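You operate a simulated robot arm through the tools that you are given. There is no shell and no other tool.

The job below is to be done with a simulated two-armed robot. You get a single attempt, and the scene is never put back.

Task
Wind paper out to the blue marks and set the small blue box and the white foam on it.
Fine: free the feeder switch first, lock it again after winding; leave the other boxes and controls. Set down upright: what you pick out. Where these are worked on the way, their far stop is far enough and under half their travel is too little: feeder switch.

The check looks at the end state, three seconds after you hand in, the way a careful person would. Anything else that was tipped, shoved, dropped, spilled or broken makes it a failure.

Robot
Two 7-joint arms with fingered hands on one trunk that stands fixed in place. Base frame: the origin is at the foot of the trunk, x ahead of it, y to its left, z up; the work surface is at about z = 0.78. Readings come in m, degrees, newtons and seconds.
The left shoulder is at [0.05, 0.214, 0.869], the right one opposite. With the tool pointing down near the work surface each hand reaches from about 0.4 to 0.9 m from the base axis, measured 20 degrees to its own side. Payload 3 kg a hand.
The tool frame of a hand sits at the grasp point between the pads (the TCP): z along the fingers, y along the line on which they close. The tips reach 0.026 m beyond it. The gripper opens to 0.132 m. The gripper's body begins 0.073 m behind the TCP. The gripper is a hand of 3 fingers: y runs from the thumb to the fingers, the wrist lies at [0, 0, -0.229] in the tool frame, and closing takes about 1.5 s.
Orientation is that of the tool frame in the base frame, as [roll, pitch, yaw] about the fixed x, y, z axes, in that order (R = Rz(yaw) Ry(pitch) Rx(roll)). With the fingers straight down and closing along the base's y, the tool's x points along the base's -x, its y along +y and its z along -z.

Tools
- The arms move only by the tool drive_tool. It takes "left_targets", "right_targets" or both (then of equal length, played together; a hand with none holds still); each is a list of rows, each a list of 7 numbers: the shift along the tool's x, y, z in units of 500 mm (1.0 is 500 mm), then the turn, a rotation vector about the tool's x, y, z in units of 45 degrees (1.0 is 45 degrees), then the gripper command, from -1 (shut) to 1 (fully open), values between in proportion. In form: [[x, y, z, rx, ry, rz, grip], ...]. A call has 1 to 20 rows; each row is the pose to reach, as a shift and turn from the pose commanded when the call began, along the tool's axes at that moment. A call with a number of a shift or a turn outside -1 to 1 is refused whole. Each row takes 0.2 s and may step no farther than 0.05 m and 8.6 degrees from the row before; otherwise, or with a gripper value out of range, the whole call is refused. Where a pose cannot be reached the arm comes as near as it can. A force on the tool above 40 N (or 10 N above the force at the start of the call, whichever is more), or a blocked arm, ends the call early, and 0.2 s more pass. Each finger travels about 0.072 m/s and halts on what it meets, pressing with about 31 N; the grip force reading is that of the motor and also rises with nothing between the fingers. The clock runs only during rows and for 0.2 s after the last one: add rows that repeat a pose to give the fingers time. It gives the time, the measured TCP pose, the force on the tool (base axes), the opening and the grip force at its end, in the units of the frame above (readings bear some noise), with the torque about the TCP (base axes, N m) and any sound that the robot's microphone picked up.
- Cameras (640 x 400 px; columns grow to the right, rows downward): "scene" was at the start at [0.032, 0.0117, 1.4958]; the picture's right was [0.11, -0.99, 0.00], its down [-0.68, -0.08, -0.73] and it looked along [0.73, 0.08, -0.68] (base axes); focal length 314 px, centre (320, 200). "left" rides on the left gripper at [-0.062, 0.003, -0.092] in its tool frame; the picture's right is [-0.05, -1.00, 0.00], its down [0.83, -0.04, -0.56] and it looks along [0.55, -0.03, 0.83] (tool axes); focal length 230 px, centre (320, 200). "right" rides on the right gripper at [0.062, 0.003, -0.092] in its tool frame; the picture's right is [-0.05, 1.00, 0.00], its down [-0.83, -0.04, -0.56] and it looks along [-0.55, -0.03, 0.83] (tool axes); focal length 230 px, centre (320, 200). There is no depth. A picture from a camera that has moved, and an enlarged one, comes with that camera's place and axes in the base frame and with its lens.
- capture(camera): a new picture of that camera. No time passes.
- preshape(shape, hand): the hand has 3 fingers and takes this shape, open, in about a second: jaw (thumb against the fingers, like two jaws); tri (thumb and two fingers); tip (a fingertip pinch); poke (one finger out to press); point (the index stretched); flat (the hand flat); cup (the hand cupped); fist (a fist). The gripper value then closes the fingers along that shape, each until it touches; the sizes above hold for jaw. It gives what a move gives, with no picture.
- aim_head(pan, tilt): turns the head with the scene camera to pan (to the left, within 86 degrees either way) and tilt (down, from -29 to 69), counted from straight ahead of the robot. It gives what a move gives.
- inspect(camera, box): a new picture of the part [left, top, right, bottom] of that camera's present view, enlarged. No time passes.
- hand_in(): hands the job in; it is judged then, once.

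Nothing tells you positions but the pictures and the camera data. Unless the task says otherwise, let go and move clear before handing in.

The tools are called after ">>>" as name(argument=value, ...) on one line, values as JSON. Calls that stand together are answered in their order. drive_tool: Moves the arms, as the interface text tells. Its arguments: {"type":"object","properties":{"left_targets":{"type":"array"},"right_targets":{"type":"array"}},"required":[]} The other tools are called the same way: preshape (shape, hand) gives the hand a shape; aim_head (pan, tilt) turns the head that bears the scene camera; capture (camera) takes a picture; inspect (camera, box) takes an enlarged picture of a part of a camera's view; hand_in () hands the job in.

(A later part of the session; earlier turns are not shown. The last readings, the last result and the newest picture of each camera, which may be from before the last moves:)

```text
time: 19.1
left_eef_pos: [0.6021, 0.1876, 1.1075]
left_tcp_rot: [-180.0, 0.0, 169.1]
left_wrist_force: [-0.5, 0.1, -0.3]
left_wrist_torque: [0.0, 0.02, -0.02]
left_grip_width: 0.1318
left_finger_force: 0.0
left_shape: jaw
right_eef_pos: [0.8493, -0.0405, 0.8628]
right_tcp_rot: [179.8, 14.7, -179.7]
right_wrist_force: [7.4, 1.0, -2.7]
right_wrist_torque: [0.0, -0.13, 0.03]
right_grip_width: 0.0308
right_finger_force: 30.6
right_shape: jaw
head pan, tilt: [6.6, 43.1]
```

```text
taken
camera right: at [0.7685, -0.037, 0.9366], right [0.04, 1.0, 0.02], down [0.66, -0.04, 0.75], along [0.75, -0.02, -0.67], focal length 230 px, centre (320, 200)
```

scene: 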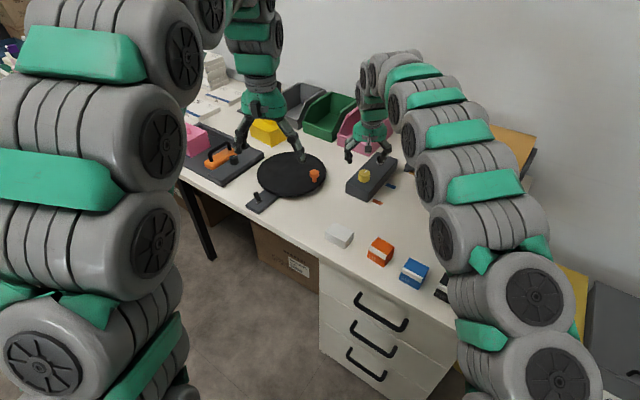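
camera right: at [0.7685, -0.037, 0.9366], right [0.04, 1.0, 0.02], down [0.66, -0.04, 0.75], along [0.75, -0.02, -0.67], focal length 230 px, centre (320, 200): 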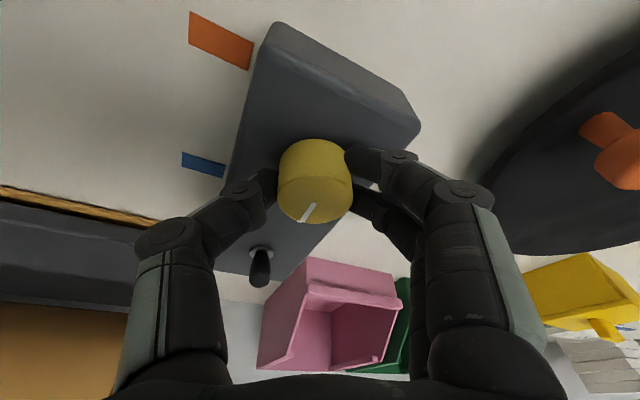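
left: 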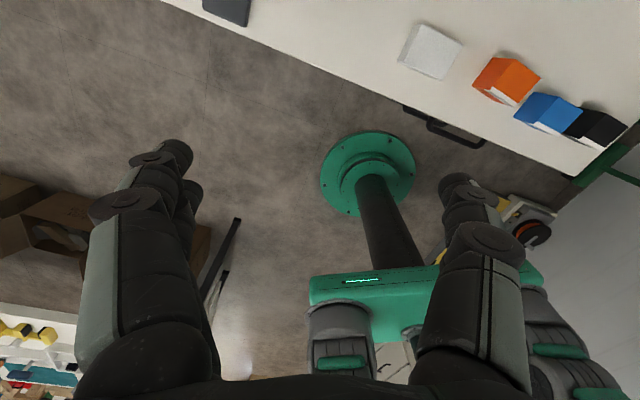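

I have a firm grip on the knob. I'll turn it clockwise about 24° first and see whether the paper moves.

>>> drive_tool(right_targets=[[0, 0.0007, 0, 0.027, 0, 0.103, -1], [0, 0.0014, 0, 0.054, 0, 0.206, -1], [0, 0.0022, 0, 0.081, 0, 0.309, -1], [0, 0.0029, 0, 0.108, 0, 0.413, -1], [0, 0.0036, 0, 0.1355, 0, 0.5157, -1]])

>>> capture(camera="right")

>>> inspect(camera="scene", box=[330, 130, 530, 260])

```text
time: 20.3
left_eef_pos: [0.6017, 0.1859, 1.1076]
left_tcp_rot: [179.9, 0.0, 169.0]
left_wrist_force: [0.3, -0.5, 0.5]
left_wrist_torque: [-0.02, 0.01, -0.02]
left_grip_width: 0.1319
left_finger_force: 0.1
left_shape: jaw
right_eef_pos: [0.8505, -0.0388, 0.8629]
right_tcp_rot: [179.9, 14.7, 156.2]
right_wrist_force: [25.7, -5.1, 1.7]
right_wrist_torque: [-0.05, -0.43, 0.09]
right_grip_width: 0.0301
right_finger_force: 31.1
right_shape: jaw
head pan, tilt: [6.6, 43.1]
```

```text
taken
camera right: at [0.7766, -0.0024, 0.9366], right [0.45, 0.89, 0.01], down [0.59, -0.31, 0.75], along [0.67, -0.33, -0.67], focal length 230 px, centre (320, 200)
```

right: 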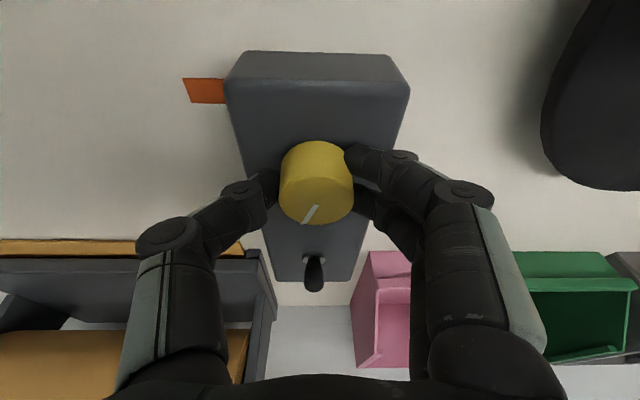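

```text
3.08 times, centred on (430, 195) of scene
camera zoom: at [0.0323, 0.0116, 1.4958], right [0.11, -0.99, 0.0], down [-0.68, -0.08, -0.73], along [0.73, 0.08, -0.68], focal length 966 px, centre (-18, 215)
```

zoom: 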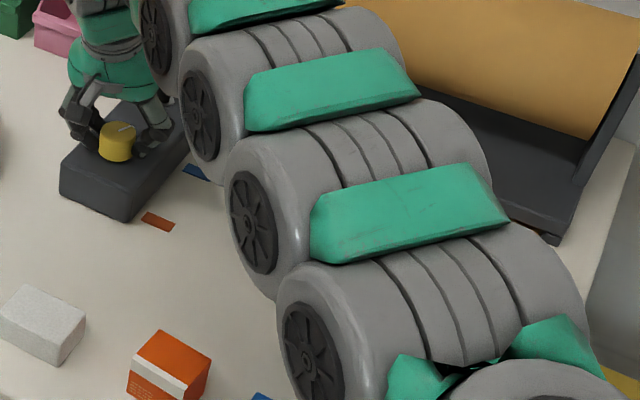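

The knob turned with the hand. Now I check whether the paper edge has moved.

>>> inspect(camera="right", box=[0, 60, 280, 300])

>>> inspect(camera="scene", box=[480, 170, 540, 240])

```text
1.67 times, centred on (140, 180) of right
camera zoom: at [0.7766, -0.0024, 0.9366], right [0.45, 0.89, 0.01], down [0.59, -0.31, 0.75], along [0.67, -0.33, -0.67], focal length 384 px, centre (620, 233)
```

zoom: 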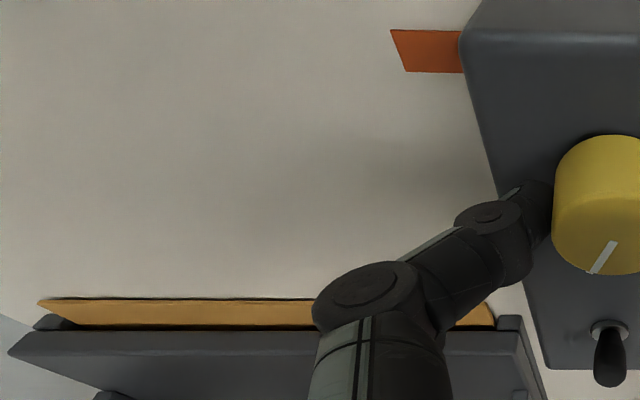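

```text
5.71 times, centred on (510, 205) of scene
camera zoom: at [0.0323, 0.0116, 1.4958], right [0.11, -0.99, 0.0], down [-0.68, -0.08, -0.73], along [0.73, 0.08, -0.68], focal length 1794 px, centre (-766, 171)
```

zoom: 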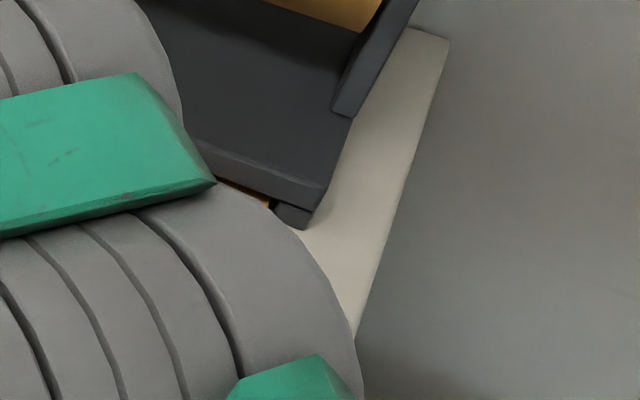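

The paper came out about 22 mm for 24° clockwise, so clockwise is right and roughly 95° more is needed. I'll open, turn the empty hand back, and regrasp.

>>> drive_tool(right_targets=[[0, 0, 0, 0, 0, 0, 0.2], [0, 0, 0, 0, 0, 0, 0.2], [0, 0, 0, 0, 0, 0, 0.2], [0, 0, 0, -0.0451, 0, -0.172, 0.2], [0, 0, 0, -0.0902, 0, -0.344, 0.2], [0, 0, 0, -0.1354, 0, -0.516, 0.2], [0, 0, 0, -0.1805, 0, -0.688, 0.2], [0, 0, 0, -0.2256, 0, -0.86, 0.2]])

>>> capture(camera="right")

```text
time: 22.1
left_eef_pos: [0.6008, 0.1869, 1.1068]
left_tcp_rot: [-180.0, 0.0, 169.1]
left_wrist_force: [-0.3, -0.2, -0.8]
left_wrist_torque: [0.01, 0.0, 0.02]
left_grip_width: 0.1321
left_finger_force: 0.0
left_shape: jaw
right_eef_pos: [0.8501, -0.0392, 0.8627]
right_tcp_rot: [179.8, 14.5, -163.6]
right_wrist_force: [-0.4, -0.2, -0.4]
right_wrist_torque: [0.01, -0.01, -0.05]
right_grip_width: 0.0784
right_finger_force: 0.0
right_shape: jaw
head pan, tilt: [6.6, 43.1]
```

```text
taken
camera right: at [0.771, -0.0585, 0.9373], right [-0.24, 0.97, 0.02], down [0.65, 0.14, 0.75], along [0.72, 0.19, -0.67], focal length 230 px, centre (320, 200)
```

right: 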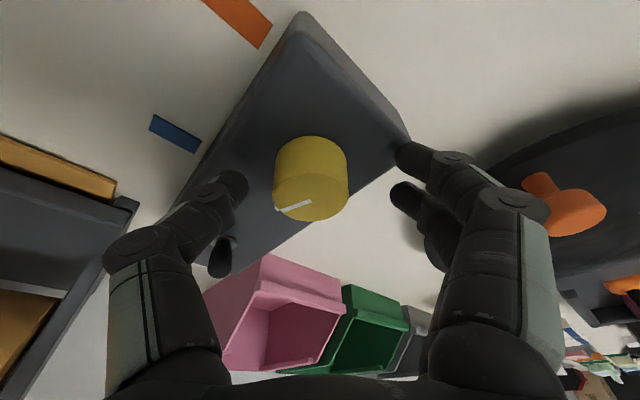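

The knob held its new angle while I let go. I'll turn the empty hand 18° further, shift 2.5 mm forward to centre better, and grip again.

>>> drive_tool(right_targets=[[-0.0015, -0.001, 0, -0.034, 0, -0.129, 0.0], [-0.003, -0.002, 0, -0.0677, 0, -0.258, 0.0], [-0.0045, -0.003, 0, -0.1015, 0, -0.387, 0.0], [-0.0045, -0.003, 0, -0.1015, 0, -0.387, -1], [-0.0045, -0.003, 0, -0.1015, 0, -0.387, -1], [-0.0045, -0.003, 0, -0.1015, 0, -0.387, -1], [-0.0045, -0.003, 0, -0.1015, 0, -0.387, -1]])

>>> capture(camera="right")

```text
time: 23.7
left_eef_pos: [0.6001, 0.1889, 1.1084]
left_tcp_rot: [-180.0, 0.0, 168.9]
left_wrist_force: [0.5, 0.0, -1.0]
left_wrist_torque: [-0.01, 0.01, -0.02]
left_grip_width: 0.132
left_finger_force: 0.0
left_shape: jaw
right_eef_pos: [0.8517, -0.0377, 0.8616]
right_tcp_rot: [179.7, 14.7, -145.6]
right_wrist_force: [5.4, 3.0, -5.2]
right_wrist_torque: [0.07, -0.04, 0.05]
right_grip_width: 0.0283
right_finger_force: 31.0
right_shape: jaw
head pan, tilt: [6.6, 43.1]
```

```text
taken
camera right: at [0.783, -0.0824, 0.9365], right [-0.52, 0.85, 0.02], down [0.57, 0.34, 0.75], along [0.63, 0.4, -0.66], focal length 230 px, centre (320, 200)
```

right: 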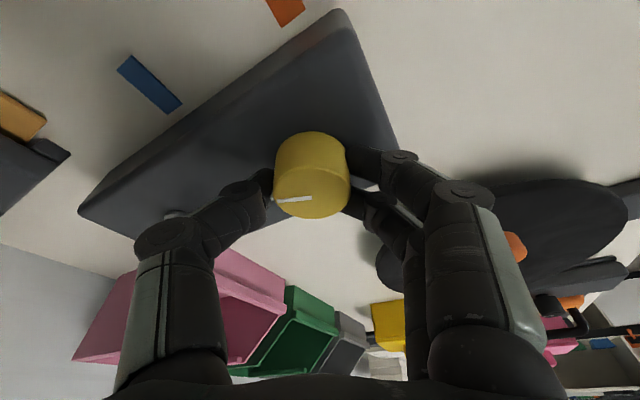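

The grip is well centred now (small side force). I'll turn clockwise another 45°.

>>> drive_tool(right_targets=[[-0.0005, 0.0002, 0, 0.0282, 0, 0.1075, -1], [-0.0009, 0.0003, 0, 0.0564, 0, 0.215, -1], [-0.0014, 0.0005, 0, 0.0846, 0, 0.3224, -1], [-0.0019, 0.0006, 0, 0.1128, 0, 0.4299, -1], [-0.0023, 0.0008, 0, 0.141, 0, 0.5374, -1], [-0.0028, 0.0009, 0, 0.1692, 0, 0.6449, -1], [-0.0033, 0.0011, 0, 0.1974, 0, 0.7523, -1], [-0.0037, 0.0012, 0, 0.2256, 0, 0.8598, -1], [-0.0042, 0.0014, 0.001, 0.2538, 0, 0.9673, -1]])

>>> capture(camera="right")

>>> inspect(camera="right", box=[0, 60, 280, 300])

>>> capture(camera="scene")

```text
time: 25.7
left_eef_pos: [0.6014, 0.188, 1.1086]
left_tcp_rot: [179.9, 0.0, 169.0]
left_wrist_force: [0.0, -0.6, 1.2]
left_wrist_torque: [0.01, -0.01, 0.01]
left_grip_width: 0.1319
left_finger_force: 0.1
left_shape: jaw
right_eef_pos: [0.8535, -0.0387, 0.8634]
right_tcp_rot: [179.9, 14.6, 169.0]
right_wrist_force: [21.6, -8.0, -7.6]
right_wrist_torque: [-0.04, -0.36, 0.12]
right_grip_width: 0.028
right_finger_force: 30.9
right_shape: jaw
head pan, tilt: [6.6, 43.1]
```

```text
taken
camera right: at [0.7748, -0.0198, 0.9371], right [0.24, 0.97, 0.01], down [0.64, -0.17, 0.75], along [0.73, -0.17, -0.67], focal length 230 px, centre (320, 200)
```

right: 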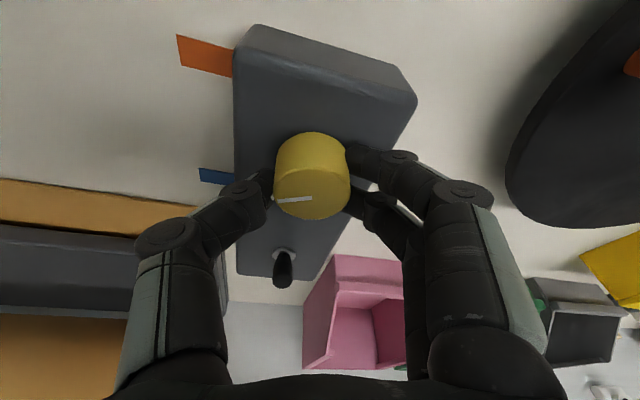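

```text
1.67 times, centred on (140, 180) of right
camera zoom: at [0.7748, -0.0198, 0.9371], right [0.24, 0.97, 0.01], down [0.64, -0.17, 0.75], along [0.73, -0.17, -0.67], focal length 384 px, centre (620, 233)
```

zoom: 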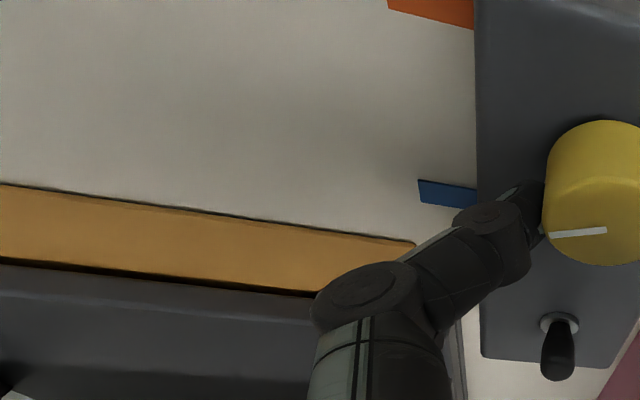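

```text
taken
```

scene: 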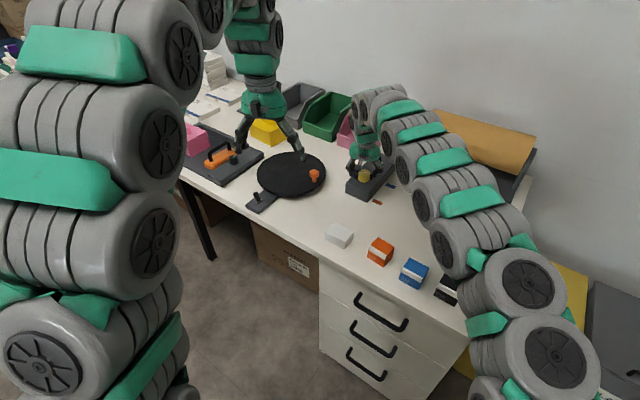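

The paper edge is now about 47 mm short of the blue marks (roughly 0.88 mm per degree). I'll let go, turn the hand back 45°, and regrasp.

>>> drive_tool(right_targets=[[0, 0, 0, 0, 0, 0, 0.2], [0, 0, 0, 0, 0, 0, 0.2], [0, 0, 0, 0, 0, 0, 0.2], [0, 0, 0, -0.042, 0, -0.1613, 0.2], [0, 0, 0, -0.084, 0, -0.3226, 0.2], [0, 0, 0, -0.126, 0, -0.4839, 0.2], [0, 0, 0, -0.168, 0, -0.6451, 0.2], [0, 0, 0, -0.21, 0, -0.8064, 0.2], [0, 0, 0, -0.252, 0, -0.9677, 0.1], [0, 0, 0, -0.252, 0, -0.9677, -1], [0, 0, 0, -0.252, 0, -0.9677, -1], [0, 0, 0, -0.252, 0, -0.9677, -1], [0, 0, 0, -0.252, 0, -0.9677, -1]])

>>> capture(camera="right")

```text
time: 28.5
left_eef_pos: [0.6024, 0.1878, 1.1079]
left_tcp_rot: [-180.0, -0.1, 169.0]
left_wrist_force: [-0.3, 0.1, -0.8]
left_wrist_torque: [0.0, -0.01, -0.03]
left_grip_width: 0.1321
left_finger_force: 0.0
left_shape: jaw
right_eef_pos: [0.8535, -0.0365, 0.863]
right_tcp_rot: [179.9, 14.6, -145.7]
right_wrist_force: [9.1, 5.6, -4.2]
right_wrist_torque: [0.07, -0.11, 0.01]
right_grip_width: 0.0268
right_finger_force: 30.9
right_shape: jaw
head pan, tilt: [6.6, 43.1]
```

```text
taken
camera right: at [0.7849, -0.08, 0.9369], right [-0.52, 0.85, 0.02], down [0.57, 0.34, 0.75], along [0.63, 0.4, -0.66], focal length 230 px, centre (320, 200)
```

right: 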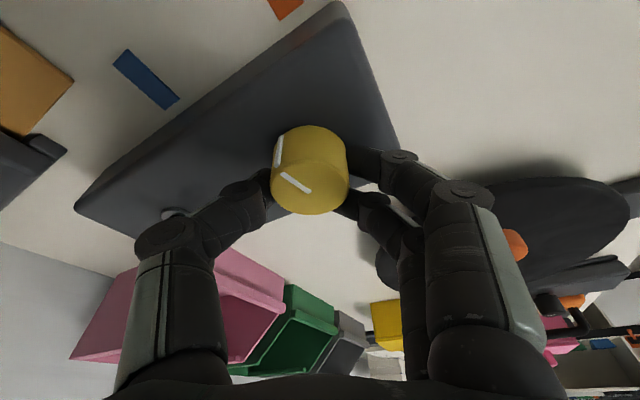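

The side force pattern shows the hand sits several millimetres too far forward on the knob. I'll open, move back 6 mm and regrip.

>>> drive_tool(right_targets=[[0, 0, 0, 0, 0, 0, 0.1], [0, 0, 0, 0, 0, 0, 0.1], [0, 0, 0, 0, 0, 0, 0.1], [0.006, -0.002, -0.0015, 0, 0, 0, 0.1], [0.012, -0.004, -0.003, 0, 0, 0, 0.1], [0.012, -0.004, -0.003, 0, 0, 0, -1], [0.012, -0.004, -0.003, 0, 0, 0, -1], [0.012, -0.004, -0.003, 0, 0, 0, -1], [0.012, -0.004, -0.003, 0, 0, 0, -1]])

>>> capture(camera="right")

```text
time: 30.5
left_eef_pos: [0.6019, 0.1868, 1.1077]
left_tcp_rot: [180.0, 0.1, 169.0]
left_wrist_force: [-0.6, -0.1, 0.4]
left_wrist_torque: [0.0, 0.0, 0.01]
left_grip_width: 0.1318
left_finger_force: 0.0
left_shape: jaw
right_eef_pos: [0.8495, -0.0427, 0.8627]
right_tcp_rot: [179.9, 14.5, -145.6]
right_wrist_force: [0.4, -0.3, -3.5]
right_wrist_torque: [0.0, 0.04, -0.01]
right_grip_width: 0.0302
right_finger_force: 30.6
right_shape: jaw
head pan, tilt: [6.6, 43.1]
```

```text
taken
camera right: at [0.7811, -0.0856, 0.9363], right [-0.52, 0.85, 0.02], down [0.57, 0.34, 0.75], along [0.63, 0.4, -0.67], focal length 230 px, centre (320, 200)
```

right: 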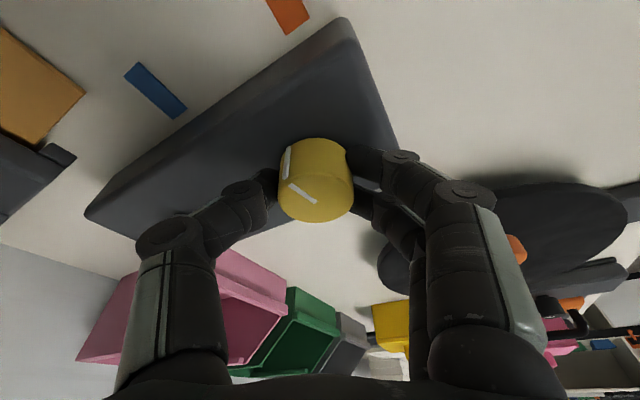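

The side force is now near zero. Turning clockwise 42°.

>>> drive_tool(right_targets=[[-0.0002, 0.0006, 0, 0.026, 0, 0.1004, -1], [-0.0005, 0.0012, 0, 0.0519, 0, 0.2008, -1], [-0.0007, 0.0019, 0, 0.0779, 0, 0.3012, -1], [-0.001, 0.0025, 0, 0.1039, 0, 0.4016, -1], [-0.0012, 0.0031, 0, 0.1298, 0, 0.5019, -1], [-0.0015, 0.0037, 0, 0.1558, 0, 0.6023, -1], [-0.0017, 0.0044, 0, 0.1818, 0, 0.7027, -1], [-0.002, 0.005, 0, 0.2077, 0, 0.8031, -1], [-0.0022, 0.0056, 0, 0.2337, 0, 0.9035, -1]])

>>> capture(camera="right")

>>> inspect(camera="right", box=[0, 60, 280, 300])

```text
time: 32.5
left_eef_pos: [0.6026, 0.1873, 1.1088]
left_tcp_rot: [180.0, -0.1, 169.1]
left_wrist_force: [-0.6, 0.3, 0.5]
left_wrist_torque: [0.0, 0.0, 0.01]
left_grip_width: 0.1324
left_finger_force: 0.0
left_shape: jaw
right_eef_pos: [0.8497, -0.0397, 0.863]
right_tcp_rot: [179.7, 14.7, 172.3]
right_wrist_force: [25.1, -2.0, -9.2]
right_wrist_torque: [0.01, -0.4, 0.11]
right_grip_width: 0.0293
right_finger_force: 30.9
right_shape: jaw
head pan, tilt: [6.6, 43.1]
```

```text
taken
camera right: at [0.7693, -0.0257, 0.937], right [0.18, 0.98, 0.02], down [0.65, -0.13, 0.75], along [0.74, -0.13, -0.67], focal length 230 px, centre (320, 200)
```

right: 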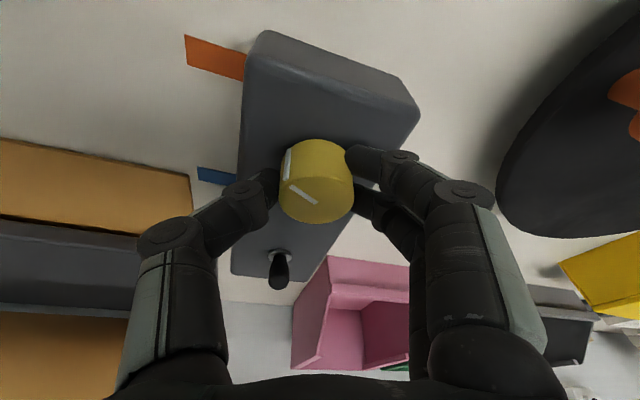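

```text
1.67 times, centred on (140, 180) of right
camera zoom: at [0.7693, -0.0257, 0.937], right [0.18, 0.98, 0.02], down [0.65, -0.13, 0.75], along [0.74, -0.13, -0.67], focal length 384 px, centre (620, 233)
```

zoom: 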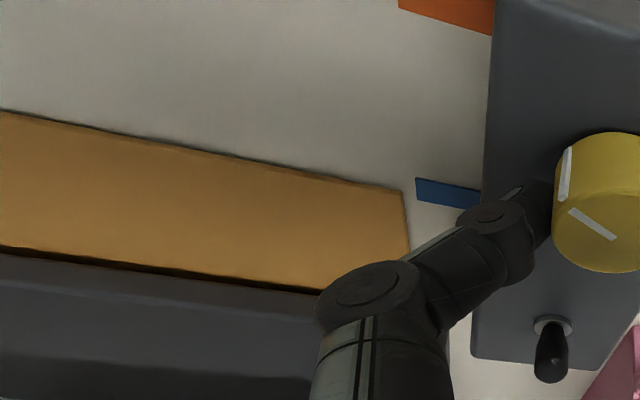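

The paper edge is about 3 mm short of the left blue mark's centre line. I'll turn 3.5° more and then let go to check both marks.

>>> drive_tool(right_targets=[[0, 0.0003, 0, 0.0098, 0, 0.0376, -1], [0, 0.0006, 0, 0.0197, 0, 0.0752, -1], [0, 0.0006, 0, 0.0197, 0, 0.0752, -1]])

>>> inspect(camera="right", box=[0, 60, 280, 300])

```text
time: 33.3
left_eef_pos: [0.6022, 0.1876, 1.1074]
left_tcp_rot: [179.9, 0.0, 169.0]
left_wrist_force: [0.5, -0.5, 0.1]
left_wrist_torque: [0.01, 0.03, 0.0]
left_grip_width: 0.1319
left_finger_force: 0.0
left_shape: jaw
right_eef_pos: [0.8509, -0.0405, 0.8631]
right_tcp_rot: [179.7, 14.6, 168.8]
right_wrist_force: [30.7, -3.0, -6.6]
right_wrist_torque: [0.01, -0.5, 0.08]
right_grip_width: 0.0295
right_finger_force: 30.5
right_shape: jaw
head pan, tilt: [6.6, 43.1]
```

```text
1.67 times, centred on (140, 180) of right
camera zoom: at [0.7702, -0.0206, 0.9369], right [0.24, 0.97, 0.02], down [0.64, -0.17, 0.75], along [0.73, -0.17, -0.67], focal length 384 px, centre (620, 233)
```

zoom: 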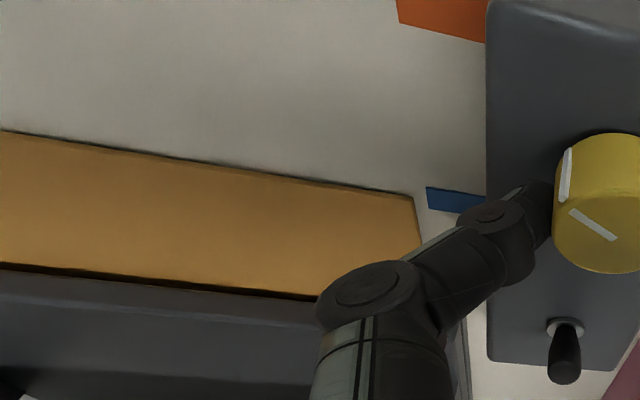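

The edge now lines up with the left blue mark. I'll release and lift off, then check both ends from the scene camera.

>>> drive_tool(right_targets=[[0, 0, 0, 0, 0, 0, 0.2], [0, 0, 0, 0, 0, 0, 0.2], [0, 0, 0, 0, 0, 0, 0.2], [0, 0, -0.05, 0, 0, 0, 0.2], [0, 0, -0.11, 0, 0, 0, 0.2], [0, 0, -0.18, 0, 0, 0, 0.2], [0, 0, -0.25, 0, 0, 0, 0.2]])

>>> capture(camera="right")

>>> capture(camera="scene")

```text
time: 34.9
left_eef_pos: [0.6018, 0.1874, 1.1082]
left_tcp_rot: [180.0, 0.0, 169.0]
left_wrist_force: [-0.1, -0.2, 0.5]
left_wrist_torque: [-0.03, 0.03, 0.02]
left_grip_width: 0.1318
left_finger_force: 0.1
left_shape: jaw
right_eef_pos: [0.8189, -0.0339, 0.9829]
right_tcp_rot: [179.9, 14.4, 168.8]
right_wrist_force: [-0.3, -0.4, 0.8]
right_wrist_torque: [-0.02, 0.03, 0.01]
right_grip_width: 0.0786
right_finger_force: 0.0
right_shape: jaw
head pan, tilt: [6.6, 43.1]
```

```text
taken
camera right: at [0.7394, -0.0145, 1.0575], right [0.24, 0.97, 0.02], down [0.64, -0.17, 0.74], along [0.73, -0.17, -0.67], focal length 230 px, centre (320, 200)
```

right: 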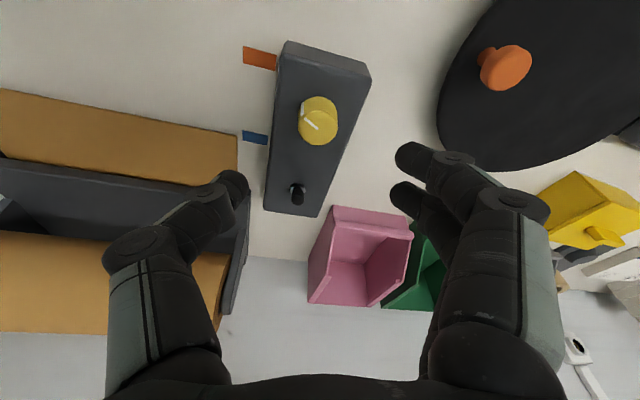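

```text
taken
```

scene: 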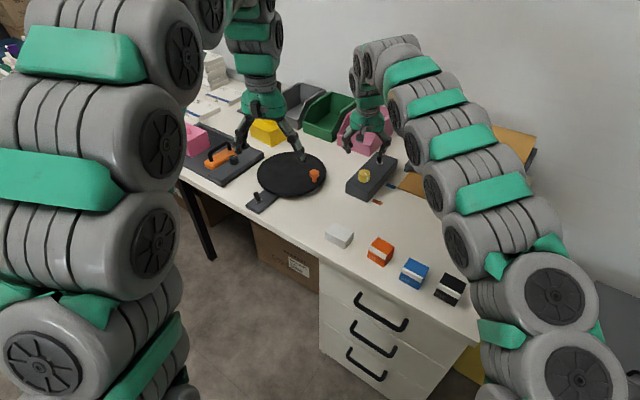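

I'll zoom on the left mark from both cameras.

>>> inspect(camera="right", box=[160, 80, 300, 220])

>>> inspect(camera="scene", box=[340, 140, 440, 215])

```text
2.86 times, centred on (230, 150) of right
camera zoom: at [0.7394, -0.0145, 1.0575], right [0.24, 0.97, 0.02], down [0.64, -0.17, 0.74], along [0.73, -0.17, -0.67], focal length 657 px, centre (577, 343)
```

zoom: 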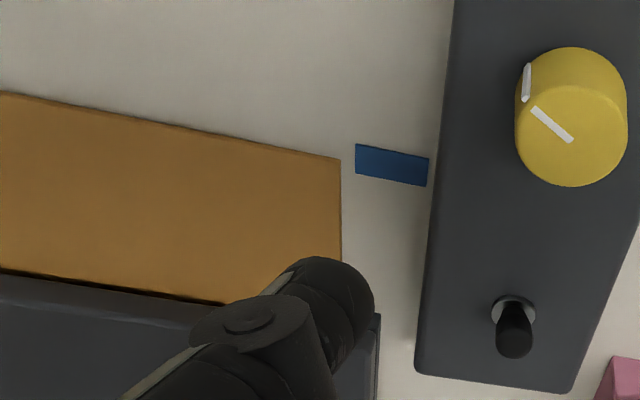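

```text
5.33 times, centred on (390, 178) of scene
camera zoom: at [0.0319, 0.0117, 1.4958], right [0.11, -0.99, 0.0], down [-0.68, -0.08, -0.73], along [0.73, 0.08, -0.68], focal length 1675 px, centre (-53, 320)
```

zoom: 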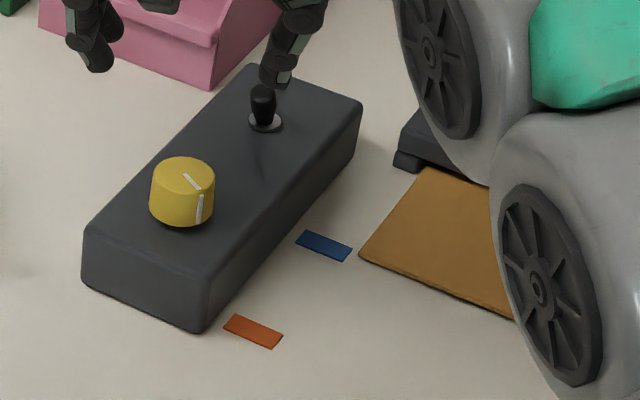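

I'll zoom closer on the paper corner beside the left mark.

>>> inspect(camera="scene", box=[390, 176, 438, 206])

>>> inspect(camera="right", box=[200, 110, 270, 160])

```text
13.33 times, centred on (414, 191) of scene
camera zoom: at [0.0319, 0.0117, 1.4958], right [0.11, -0.99, 0.0], down [-0.68, -0.08, -0.73], along [0.73, 0.08, -0.68], focal length 4187 px, centre (-933, 320)
```

zoom: 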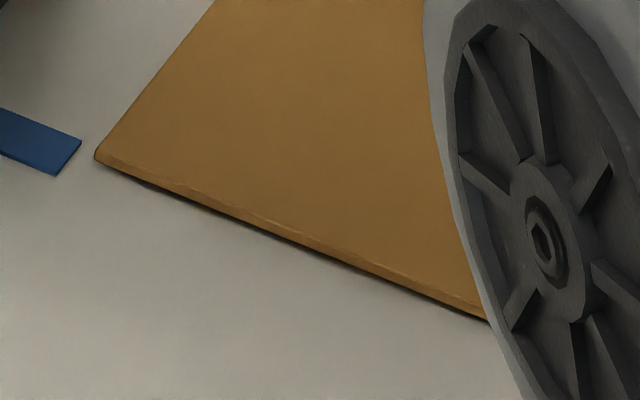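

```text
8.00 times, centred on (235, 135) of right
camera zoom: at [0.7394, -0.0145, 1.0575], right [0.24, 0.97, 0.02], down [0.64, -0.17, 0.74], along [0.73, -0.17, -0.67], focal length 1841 px, centre (1000, 720)
```

zoom: 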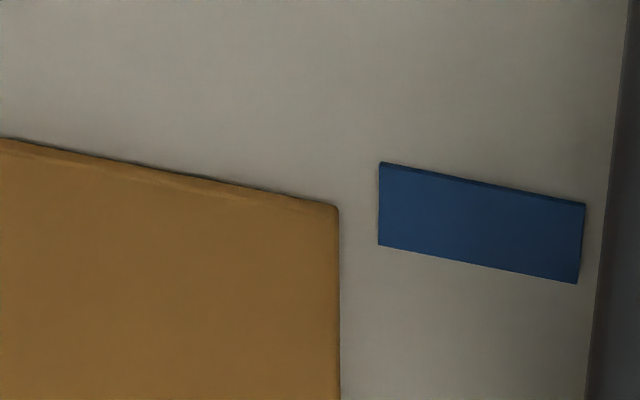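

The left end is about 2–3 mm short of the mark's centre. I'll swing the arm aside to see the right mark as well before any fine correction.

>>> drive_tool(right_targets=[[0.0368, -0.0575, -0.044, 0, 0, 0, 0.2], [0.0736, -0.1151, -0.0879, 0, 0, 0, 0.2], [0.1104, -0.1726, -0.1319, 0, 0, 0, 0.2], [0.1472, -0.2302, -0.1759, 0, 0, 0, 0.2], [0.184, -0.2877, -0.2199, 0, 0, 0, 0.2], [0.2208, -0.3453, -0.2638, 0, 0, 0, 0.2], [0.2576, -0.4028, -0.3078, 0, 0, 0, 0.2]])

>>> capture(camera="right")

>>> capture(camera="scene")

```text
time: 36.5
left_eef_pos: [0.6011, 0.1879, 1.1094]
left_tcp_rot: [-180.0, 0.0, 169.0]
left_wrist_force: [0.0, 0.2, 0.1]
left_wrist_torque: [-0.05, -0.03, 0.03]
left_grip_width: 0.1321
left_finger_force: 0.0
left_shape: jaw
right_eef_pos: [0.6176, -0.1979, 1.1005]
right_tcp_rot: [179.9, 14.4, 169.0]
right_wrist_force: [0.8, -0.1, -0.2]
right_wrist_torque: [-0.02, -0.01, -0.02]
right_grip_width: 0.0789
right_finger_force: 0.0
right_shape: jaw
head pan, tilt: [6.6, 43.1]
```

```text
taken
camera right: at [0.5385, -0.1782, 1.1752], right [0.24, 0.97, 0.02], down [0.65, -0.17, 0.74], along [0.73, -0.17, -0.67], focal length 230 px, centre (320, 200)
```

right: 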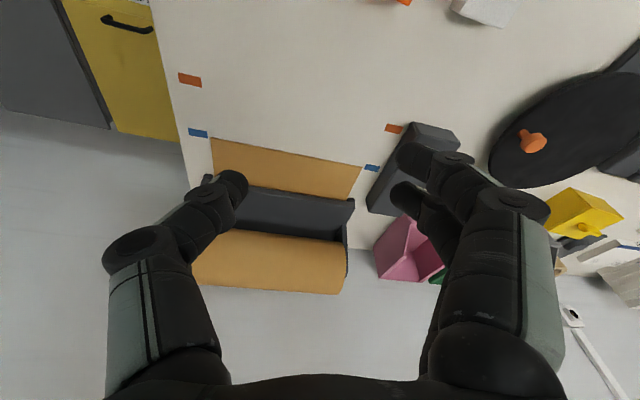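

```text
taken
```

scene: 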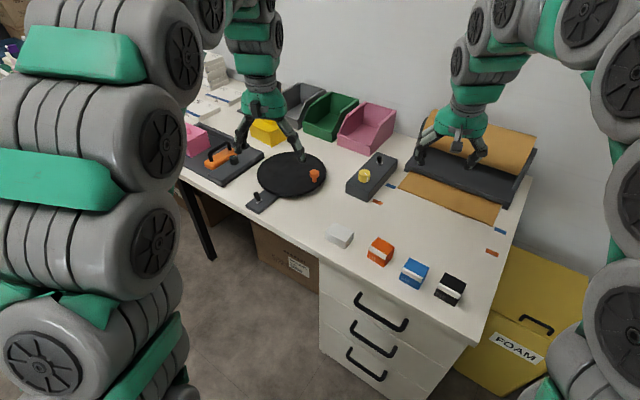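

Both marks and the whole paper are visible now; I'll zoom on each end and the lever.

>>> inspect(camera="scene", box=[380, 165, 524, 255])

>>> inspect(camera="right", box=[170, 100, 400, 220])

>>> inspect(camera="scene", box=[470, 205, 518, 241])

```text
4.44 times, centred on (452, 210) of scene
camera zoom: at [0.032, 0.0117, 1.4958], right [0.11, -0.99, 0.0], down [-0.68, -0.08, -0.73], along [0.73, 0.08, -0.68], focal length 1396 px, centre (-267, 156)
```

zoom: 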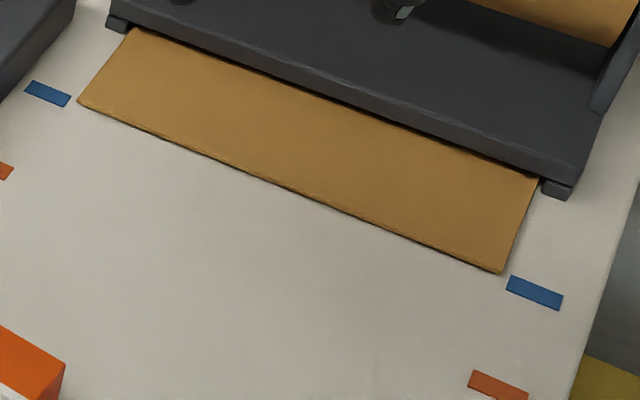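

```text
2.78 times, centred on (285, 160) of right
camera zoom: at [0.5385, -0.1782, 1.1752], right [0.24, 0.97, 0.02], down [0.65, -0.17, 0.74], along [0.73, -0.17, -0.67], focal length 640 px, centre (417, 311)
```

zoom: 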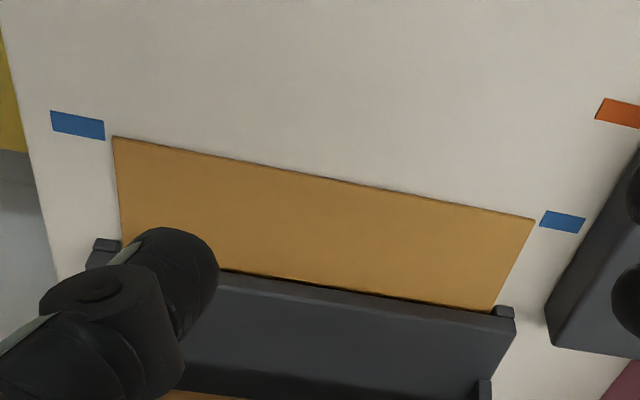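

```text
11.11 times, centred on (494, 223) of scene
camera zoom: at [0.032, 0.0117, 1.4958], right [0.11, -0.99, 0.0], down [-0.68, -0.08, -0.73], along [0.73, 0.08, -0.68], focal length 3489 px, centre (-1613, -56)
```

zoom: 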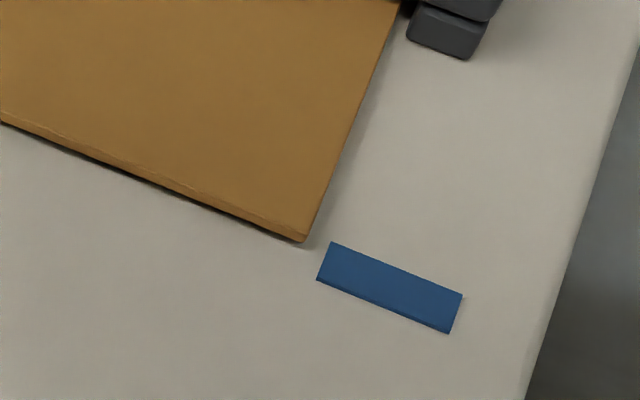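

The paper edge lies on both blue marks (within about 3 mm of their centres), which is where it should be. Next I'll bring the hand back to the lever's side with jaws partly open to lock the switch again.

>>> drive_tool(right_targets=[[-0.0474, 0.0278, 0.0545, -0.0563, -0.0715, -0.0987, -0.09], [-0.0947, 0.0556, 0.109, -0.1126, -0.1431, -0.1974, -0.09], [-0.1421, 0.0833, 0.1635, -0.1689, -0.2146, -0.2961, -0.09], [-0.1894, 0.1111, 0.218, -0.2252, -0.2861, -0.3948, -0.09], [-0.2368, 0.1389, 0.2726, -0.2815, -0.3577, -0.4936, -0.09], [-0.2841, 0.1667, 0.3271, -0.3378, -0.4292, -0.5923, -0.09], [-0.3315, 0.1944, 0.3816, -0.3941, -0.5007, -0.691, -0.09], [-0.3788, 0.2222, 0.4361, -0.4504, -0.5723, -0.7897, -0.09], [-0.4262, 0.25, 0.4906, -0.5067, -0.6438, -0.8884, -0.09]])

>>> capture(camera="right")

>>> inspect(camera="scene", box=[340, 110, 460, 200])

```text
time: 38.5
left_eef_pos: [0.6013, 0.1868, 1.1088]
left_tcp_rot: [-179.9, 0.0, 169.0]
left_wrist_force: [0.9, -0.7, 0.6]
left_wrist_torque: [-0.01, 0.03, -0.02]
left_grip_width: 0.132
left_finger_force: 0.1
left_shape: jaw
right_eef_pos: [0.9016, -0.1278, 0.9175]
right_tcp_rot: [179.9, 45.2, -145.6]
right_wrist_force: [-0.3, 1.1, 0.0]
right_wrist_torque: [0.01, 0.03, 0.02]
right_grip_width: 0.0605
right_finger_force: 0.1
right_shape: jaw
head pan, tilt: [6.6, 43.1]
```

```text
taken
camera right: at [0.8113, -0.1857, 0.9396], right [-0.54, 0.84, 0.04], down [0.18, 0.07, 0.98], along [0.82, 0.53, -0.19], focal length 230 px, centre (320, 200)
```

right: 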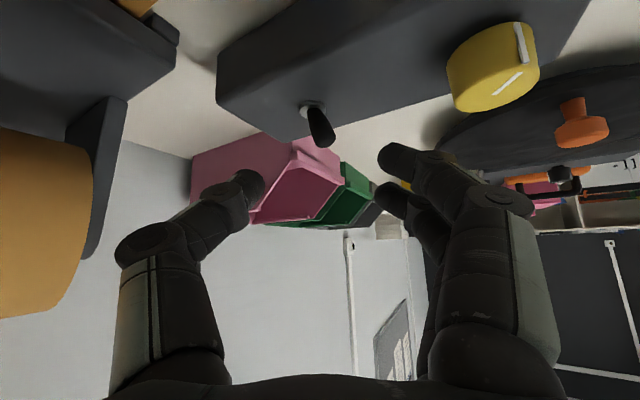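

```text
4.44 times, centred on (400, 155) of scene
camera zoom: at [0.032, 0.0117, 1.4958], right [0.11, -0.99, 0.0], down [-0.68, -0.08, -0.73], along [0.73, 0.08, -0.68], focal length 1396 px, centre (-36, 400)
```

zoom: 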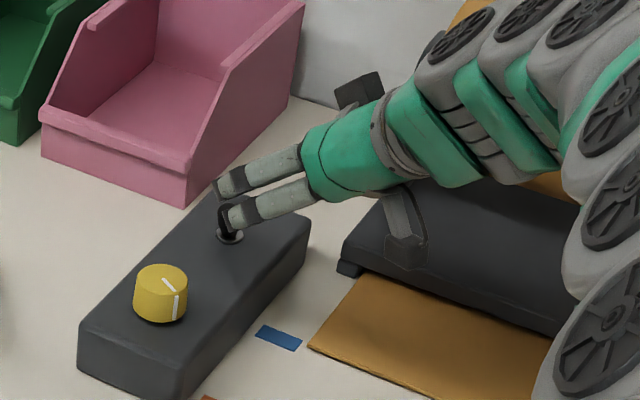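

The lever (leaning towards me) is between the thumb and fingers. I'll advance along the finger direction and narrow the jaws.

>>> drive_tool(right_targets=[[0, 0, 0.035, 0, 0, 0, -0.09], [0, 0, 0.07, 0, 0, 0, -0.09], [0, 0, 0.1, 0, 0, 0, -0.09], [0, 0, 0.125, 0, 0, 0, -0.09], [-0.0012, 0.001, 0.145, 0, 0, 0, -0.09], [-0.0012, 0.001, 0.145, 0, 0, 0, -0.09]])

>>> capture(camera="right")

```text
time: 39.9
left_eef_pos: [0.6006, 0.1866, 1.1087]
left_tcp_rot: [-180.0, 0.1, 169.0]
left_wrist_force: [0.4, -1.5, 0.1]
left_wrist_torque: [-0.02, -0.01, 0.03]
left_grip_width: 0.1318
left_finger_force: 0.1
left_shape: jaw
right_eef_pos: [0.9487, -0.0993, 0.8647]
right_tcp_rot: [180.0, 45.2, -145.6]
right_wrist_force: [0.2, 0.2, -0.6]
right_wrist_torque: [-0.03, 0.02, 0.03]
right_grip_width: 0.0606
right_finger_force: 0.1
right_shape: jaw
head pan, tilt: [6.6, 43.1]
```

```text
taken
camera right: at [0.8571, -0.1572, 0.8872], right [-0.53, 0.84, 0.04], down [0.18, 0.07, 0.98], along [0.83, 0.53, -0.19], focal length 230 px, centre (320, 200)
```

right: 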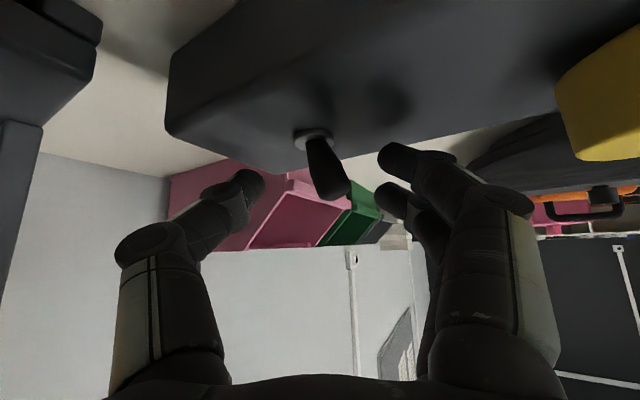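

The lever is clear between thumb and fingers. I'll narrow the jaws and push it away along the box axis towards the locked stop.

>>> drive_tool(right_targets=[[0, 0, 0, 0, 0, 0, -0.545], [0, 0, 0, 0, 0, 0, -0.545], [0, 0, 0, 0, 0, 0, -0.545], [-0.0032, -0.0089, 0.0033, 0, 0, 0, -0.545], [-0.0065, -0.0178, 0.0065, 0, 0, 0, -0.545], [-0.0097, -0.0266, 0.0098, 0, 0, 0, -0.545], [-0.0129, -0.0355, 0.013, 0, 0, 0, -0.545]])

>>> capture(camera="right")

```text
time: 41.5
left_eef_pos: [0.6025, 0.1878, 1.1086]
left_tcp_rot: [-180.0, 0.0, 169.1]
left_wrist_force: [0.0, 0.9, 0.3]
left_wrist_torque: [0.03, 0.0, 0.04]
left_grip_width: 0.1318
left_finger_force: 0.1
left_shape: jaw
right_eef_pos: [0.967, -0.1083, 0.866]
right_tcp_rot: [-179.9, 45.2, -145.5]
right_wrist_force: [-0.2, 1.8, -0.4]
right_wrist_torque: [0.08, -0.04, -0.05]
right_grip_width: 0.0312
right_finger_force: 0.0
right_shape: jaw
head pan, tilt: [6.6, 43.1]
```

```text
taken
camera right: at [0.8765, -0.1669, 0.8872], right [-0.53, 0.84, 0.04], down [0.18, 0.07, 0.98], along [0.83, 0.53, -0.19], focal length 230 px, centre (320, 200)
```

right: 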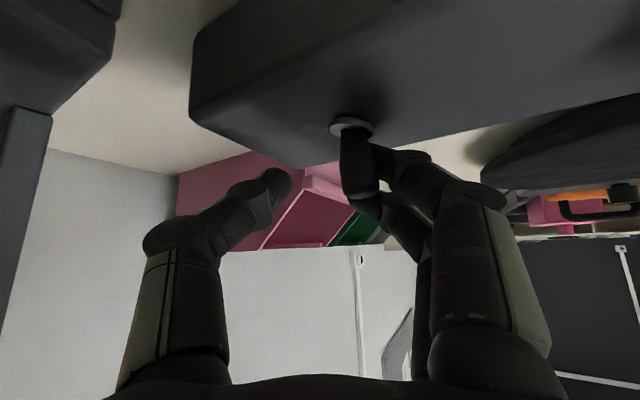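

The lever is about upright now, pushed by the fingers. Continuing in small steps to the stop.

>>> drive_tool(right_targets=[[-0.0026, -0.0071, 0.0026, 0, 0, 0, -0.545], [-0.0052, -0.0142, 0.0052, 0, 0, 0, -0.545], [-0.0078, -0.0213, 0.0078, 0, 0, 0, -0.545]])

>>> capture(camera="right")

```text
time: 42.3
left_eef_pos: [0.6019, 0.1878, 1.1083]
left_tcp_rot: [180.0, 0.0, 169.0]
left_wrist_force: [-0.5, 0.4, -0.6]
left_wrist_torque: [0.04, 0.01, -0.02]
left_grip_width: 0.1317
left_finger_force: 0.1
left_shape: jaw
right_eef_pos: [0.977, -0.1132, 0.8666]
right_tcp_rot: [180.0, 45.3, -145.6]
right_wrist_force: [-1.0, 2.8, -0.3]
right_wrist_torque: [0.05, 0.03, -0.01]
right_grip_width: 0.0317
right_finger_force: 0.1
right_shape: jaw
head pan, tilt: [6.6, 43.1]
```

```text
taken
camera right: at [0.886, -0.1717, 0.8884], right [-0.53, 0.84, 0.04], down [0.18, 0.07, 0.98], along [0.83, 0.53, -0.19], focal length 230 px, centre (320, 200)
```

right: 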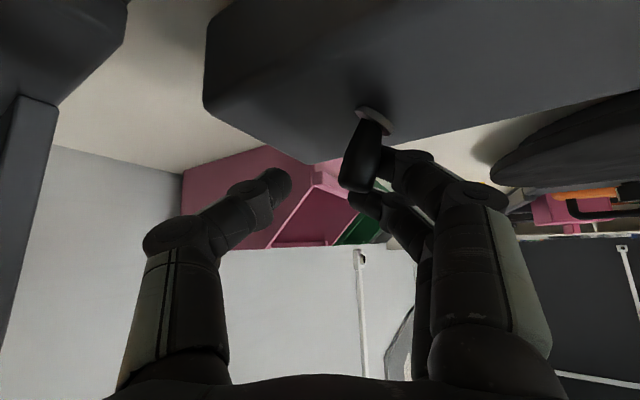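

Now leaning away past upright; a few more millimetres to reach the stop.

>>> drive_tool(right_targets=[[-0.0019, -0.0053, 0.002, 0, 0, 0, -0.545], [-0.0039, -0.0107, 0.0039, 0, 0, 0, -0.545]])

>>> inspect(camera="right", box=[260, 80, 460, 220])

```text
time: 42.9
left_eef_pos: [0.6021, 0.1882, 1.109]
left_tcp_rot: [179.9, 0.1, 169.0]
left_wrist_force: [-0.6, -0.1, 1.2]
left_wrist_torque: [0.0, -0.01, 0.0]
left_grip_width: 0.1318
left_finger_force: 0.1
left_shape: jaw
right_eef_pos: [0.9825, -0.116, 0.8662]
right_tcp_rot: [179.8, 45.2, -145.7]
right_wrist_force: [-1.6, 4.4, 0.1]
right_wrist_torque: [0.09, 0.03, -0.04]
right_grip_width: 0.0326
right_finger_force: 0.0
right_shape: jaw
head pan, tilt: [6.6, 43.1]
```

```text
2.86 times, centred on (360, 150) of right
camera zoom: at [0.8912, -0.1747, 0.8881], right [-0.53, 0.84, 0.04], down [0.18, 0.07, 0.98], along [0.83, 0.53, -0.19], focal length 657 px, centre (206, 343)
```

zoom: 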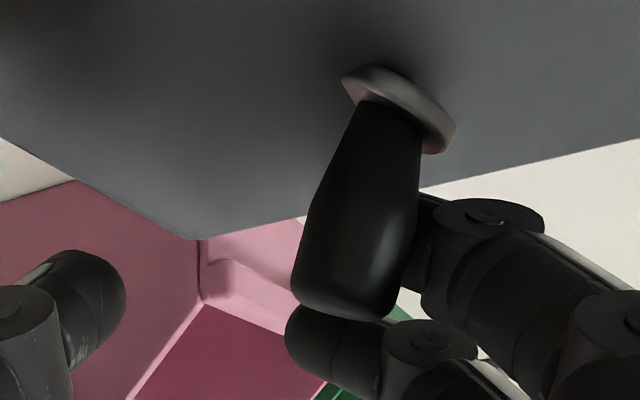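

Force is rising slowly (about 5 N). One more small push to make sure it is on the stop.

>>> drive_tool(right_targets=[[-0.0016, -0.0044, 0.0016, 0, 0, 0, -0.545], [-0.0032, -0.0089, 0.0033, 0, 0, 0, -0.545]])

>>> inspect(camera="right", box=[260, 80, 460, 220])

```text
time: 43.5
left_eef_pos: [0.6029, 0.1866, 1.1099]
left_tcp_rot: [-180.0, 0.0, 168.9]
left_wrist_force: [-0.2, 0.4, -0.4]
left_wrist_torque: [0.02, 0.0, -0.02]
left_grip_width: 0.132
left_finger_force: 0.1
left_shape: jaw
right_eef_pos: [0.9866, -0.1187, 0.8645]
right_tcp_rot: [179.9, 45.0, -145.7]
right_wrist_force: [-2.2, 6.2, 0.5]
right_wrist_torque: [0.11, 0.09, -0.1]
right_grip_width: 0.0331
right_finger_force: 0.0
right_shape: jaw
head pan, tilt: [6.6, 43.1]
```

```text
2.86 times, centred on (360, 150) of right
camera zoom: at [0.8951, -0.1765, 0.887], right [-0.54, 0.84, 0.04], down [0.18, 0.07, 0.98], along [0.82, 0.53, -0.19], focal length 657 px, centre (206, 343)
```

zoom: 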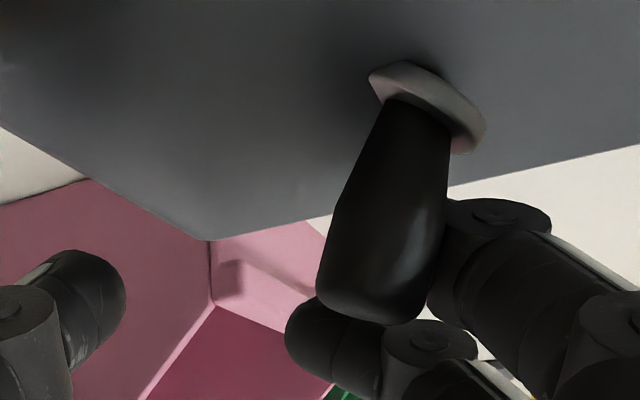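

The lever stopped following, so it is on its locked stop. I'll open the jaws to release and withdraw along the finger direction.

>>> drive_tool(right_targets=[[0, 0, 0, 0, 0, 0, -0.1], [0.001, 0.003, 0, 0, 0, 0, -0.1], [0.001, 0.003, -0.03, 0, 0, 0, -0.1], [0.001, 0.003, -0.08, 0, 0, 0, -0.1], [0.001, 0.003, -0.14, 0, 0, 0, -0.1], [0.001, 0.003, -0.21, 0, 0, 0, -0.1]])

>>> capture(camera="right")

>>> inspect(camera="scene", box=[340, 110, 460, 200])

```text
time: 44.9
left_eef_pos: [0.602, 0.189, 1.1091]
left_tcp_rot: [179.9, 0.0, 169.0]
left_wrist_force: [0.0, 0.8, 0.1]
left_wrist_torque: [-0.05, -0.02, 0.0]
left_grip_width: 0.1319
left_finger_force: 0.0
left_shape: jaw
right_eef_pos: [0.9241, -0.1605, 0.9403]
right_tcp_rot: [-180.0, 45.2, -145.6]
right_wrist_force: [0.2, 0.0, -0.1]
right_wrist_torque: [0.01, -0.04, 0.0]
right_grip_width: 0.0593
right_finger_force: 0.0
right_shape: jaw
head pan, tilt: [6.6, 43.1]
```

```text
taken
camera right: at [0.8334, -0.219, 0.9616], right [-0.53, 0.84, 0.04], down [0.18, 0.07, 0.98], along [0.83, 0.53, -0.19], focal length 230 px, centre (320, 200)
```

right: 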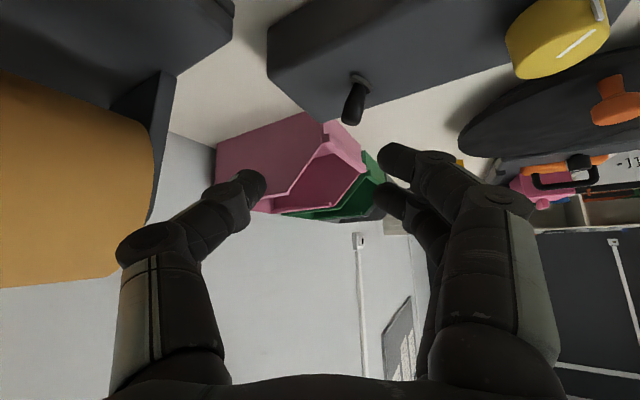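

```text
4.44 times, centred on (400, 155) of scene
camera zoom: at [0.032, 0.0117, 1.4958], right [0.11, -0.99, 0.0], down [-0.68, -0.08, -0.73], along [0.73, 0.08, -0.68], focal length 1396 px, centre (-36, 400)
```

zoom: 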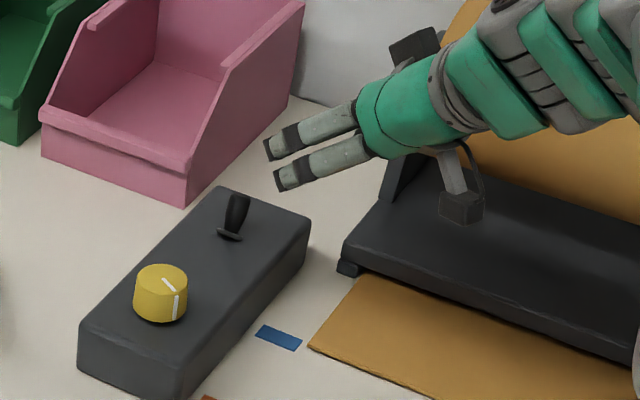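

The switch is locked again and the paper is at the marks. Now for the blue box: I'll lift away and bring the hand upright above the small boxes, in two moves.

>>> drive_tool(right_targets=[[0.0134, 0.0267, -0.0702, 0.0392, 0.0643, 0.0941, 0.2], [0.0267, 0.0535, -0.1405, 0.0784, 0.1286, 0.1881, 0.2], [0.0401, 0.0802, -0.2107, 0.1176, 0.1929, 0.2822, 0.2], [0.0535, 0.107, -0.2809, 0.1569, 0.2571, 0.3763, 0.2], [0.0669, 0.1337, -0.3511, 0.1961, 0.3214, 0.4704, 0.2], [0.0802, 0.1605, -0.4214, 0.2353, 0.3857, 0.5644, 0.2], [0.0936, 0.1872, -0.4916, 0.2745, 0.45, 0.6585, 0.2]])

```text
time: 46.5
left_eef_pos: [0.6009, 0.1871, 1.1096]
left_tcp_rot: [-179.9, -0.1, 168.9]
left_wrist_force: [0.3, -0.1, -0.3]
left_wrist_torque: [0.02, -0.01, -0.01]
left_grip_width: 0.1319
left_finger_force: 0.1
left_shape: jaw
right_eef_pos: [0.7003, -0.1987, 1.0802]
right_tcp_rot: [173.1, 22.4, -179.8]
right_wrist_force: [0.8, 0.7, 0.5]
right_wrist_torque: [-0.01, -0.03, 0.0]
right_grip_width: 0.0787
right_finger_force: 0.0
right_shape: jaw
head pan, tilt: [6.6, 43.1]
```

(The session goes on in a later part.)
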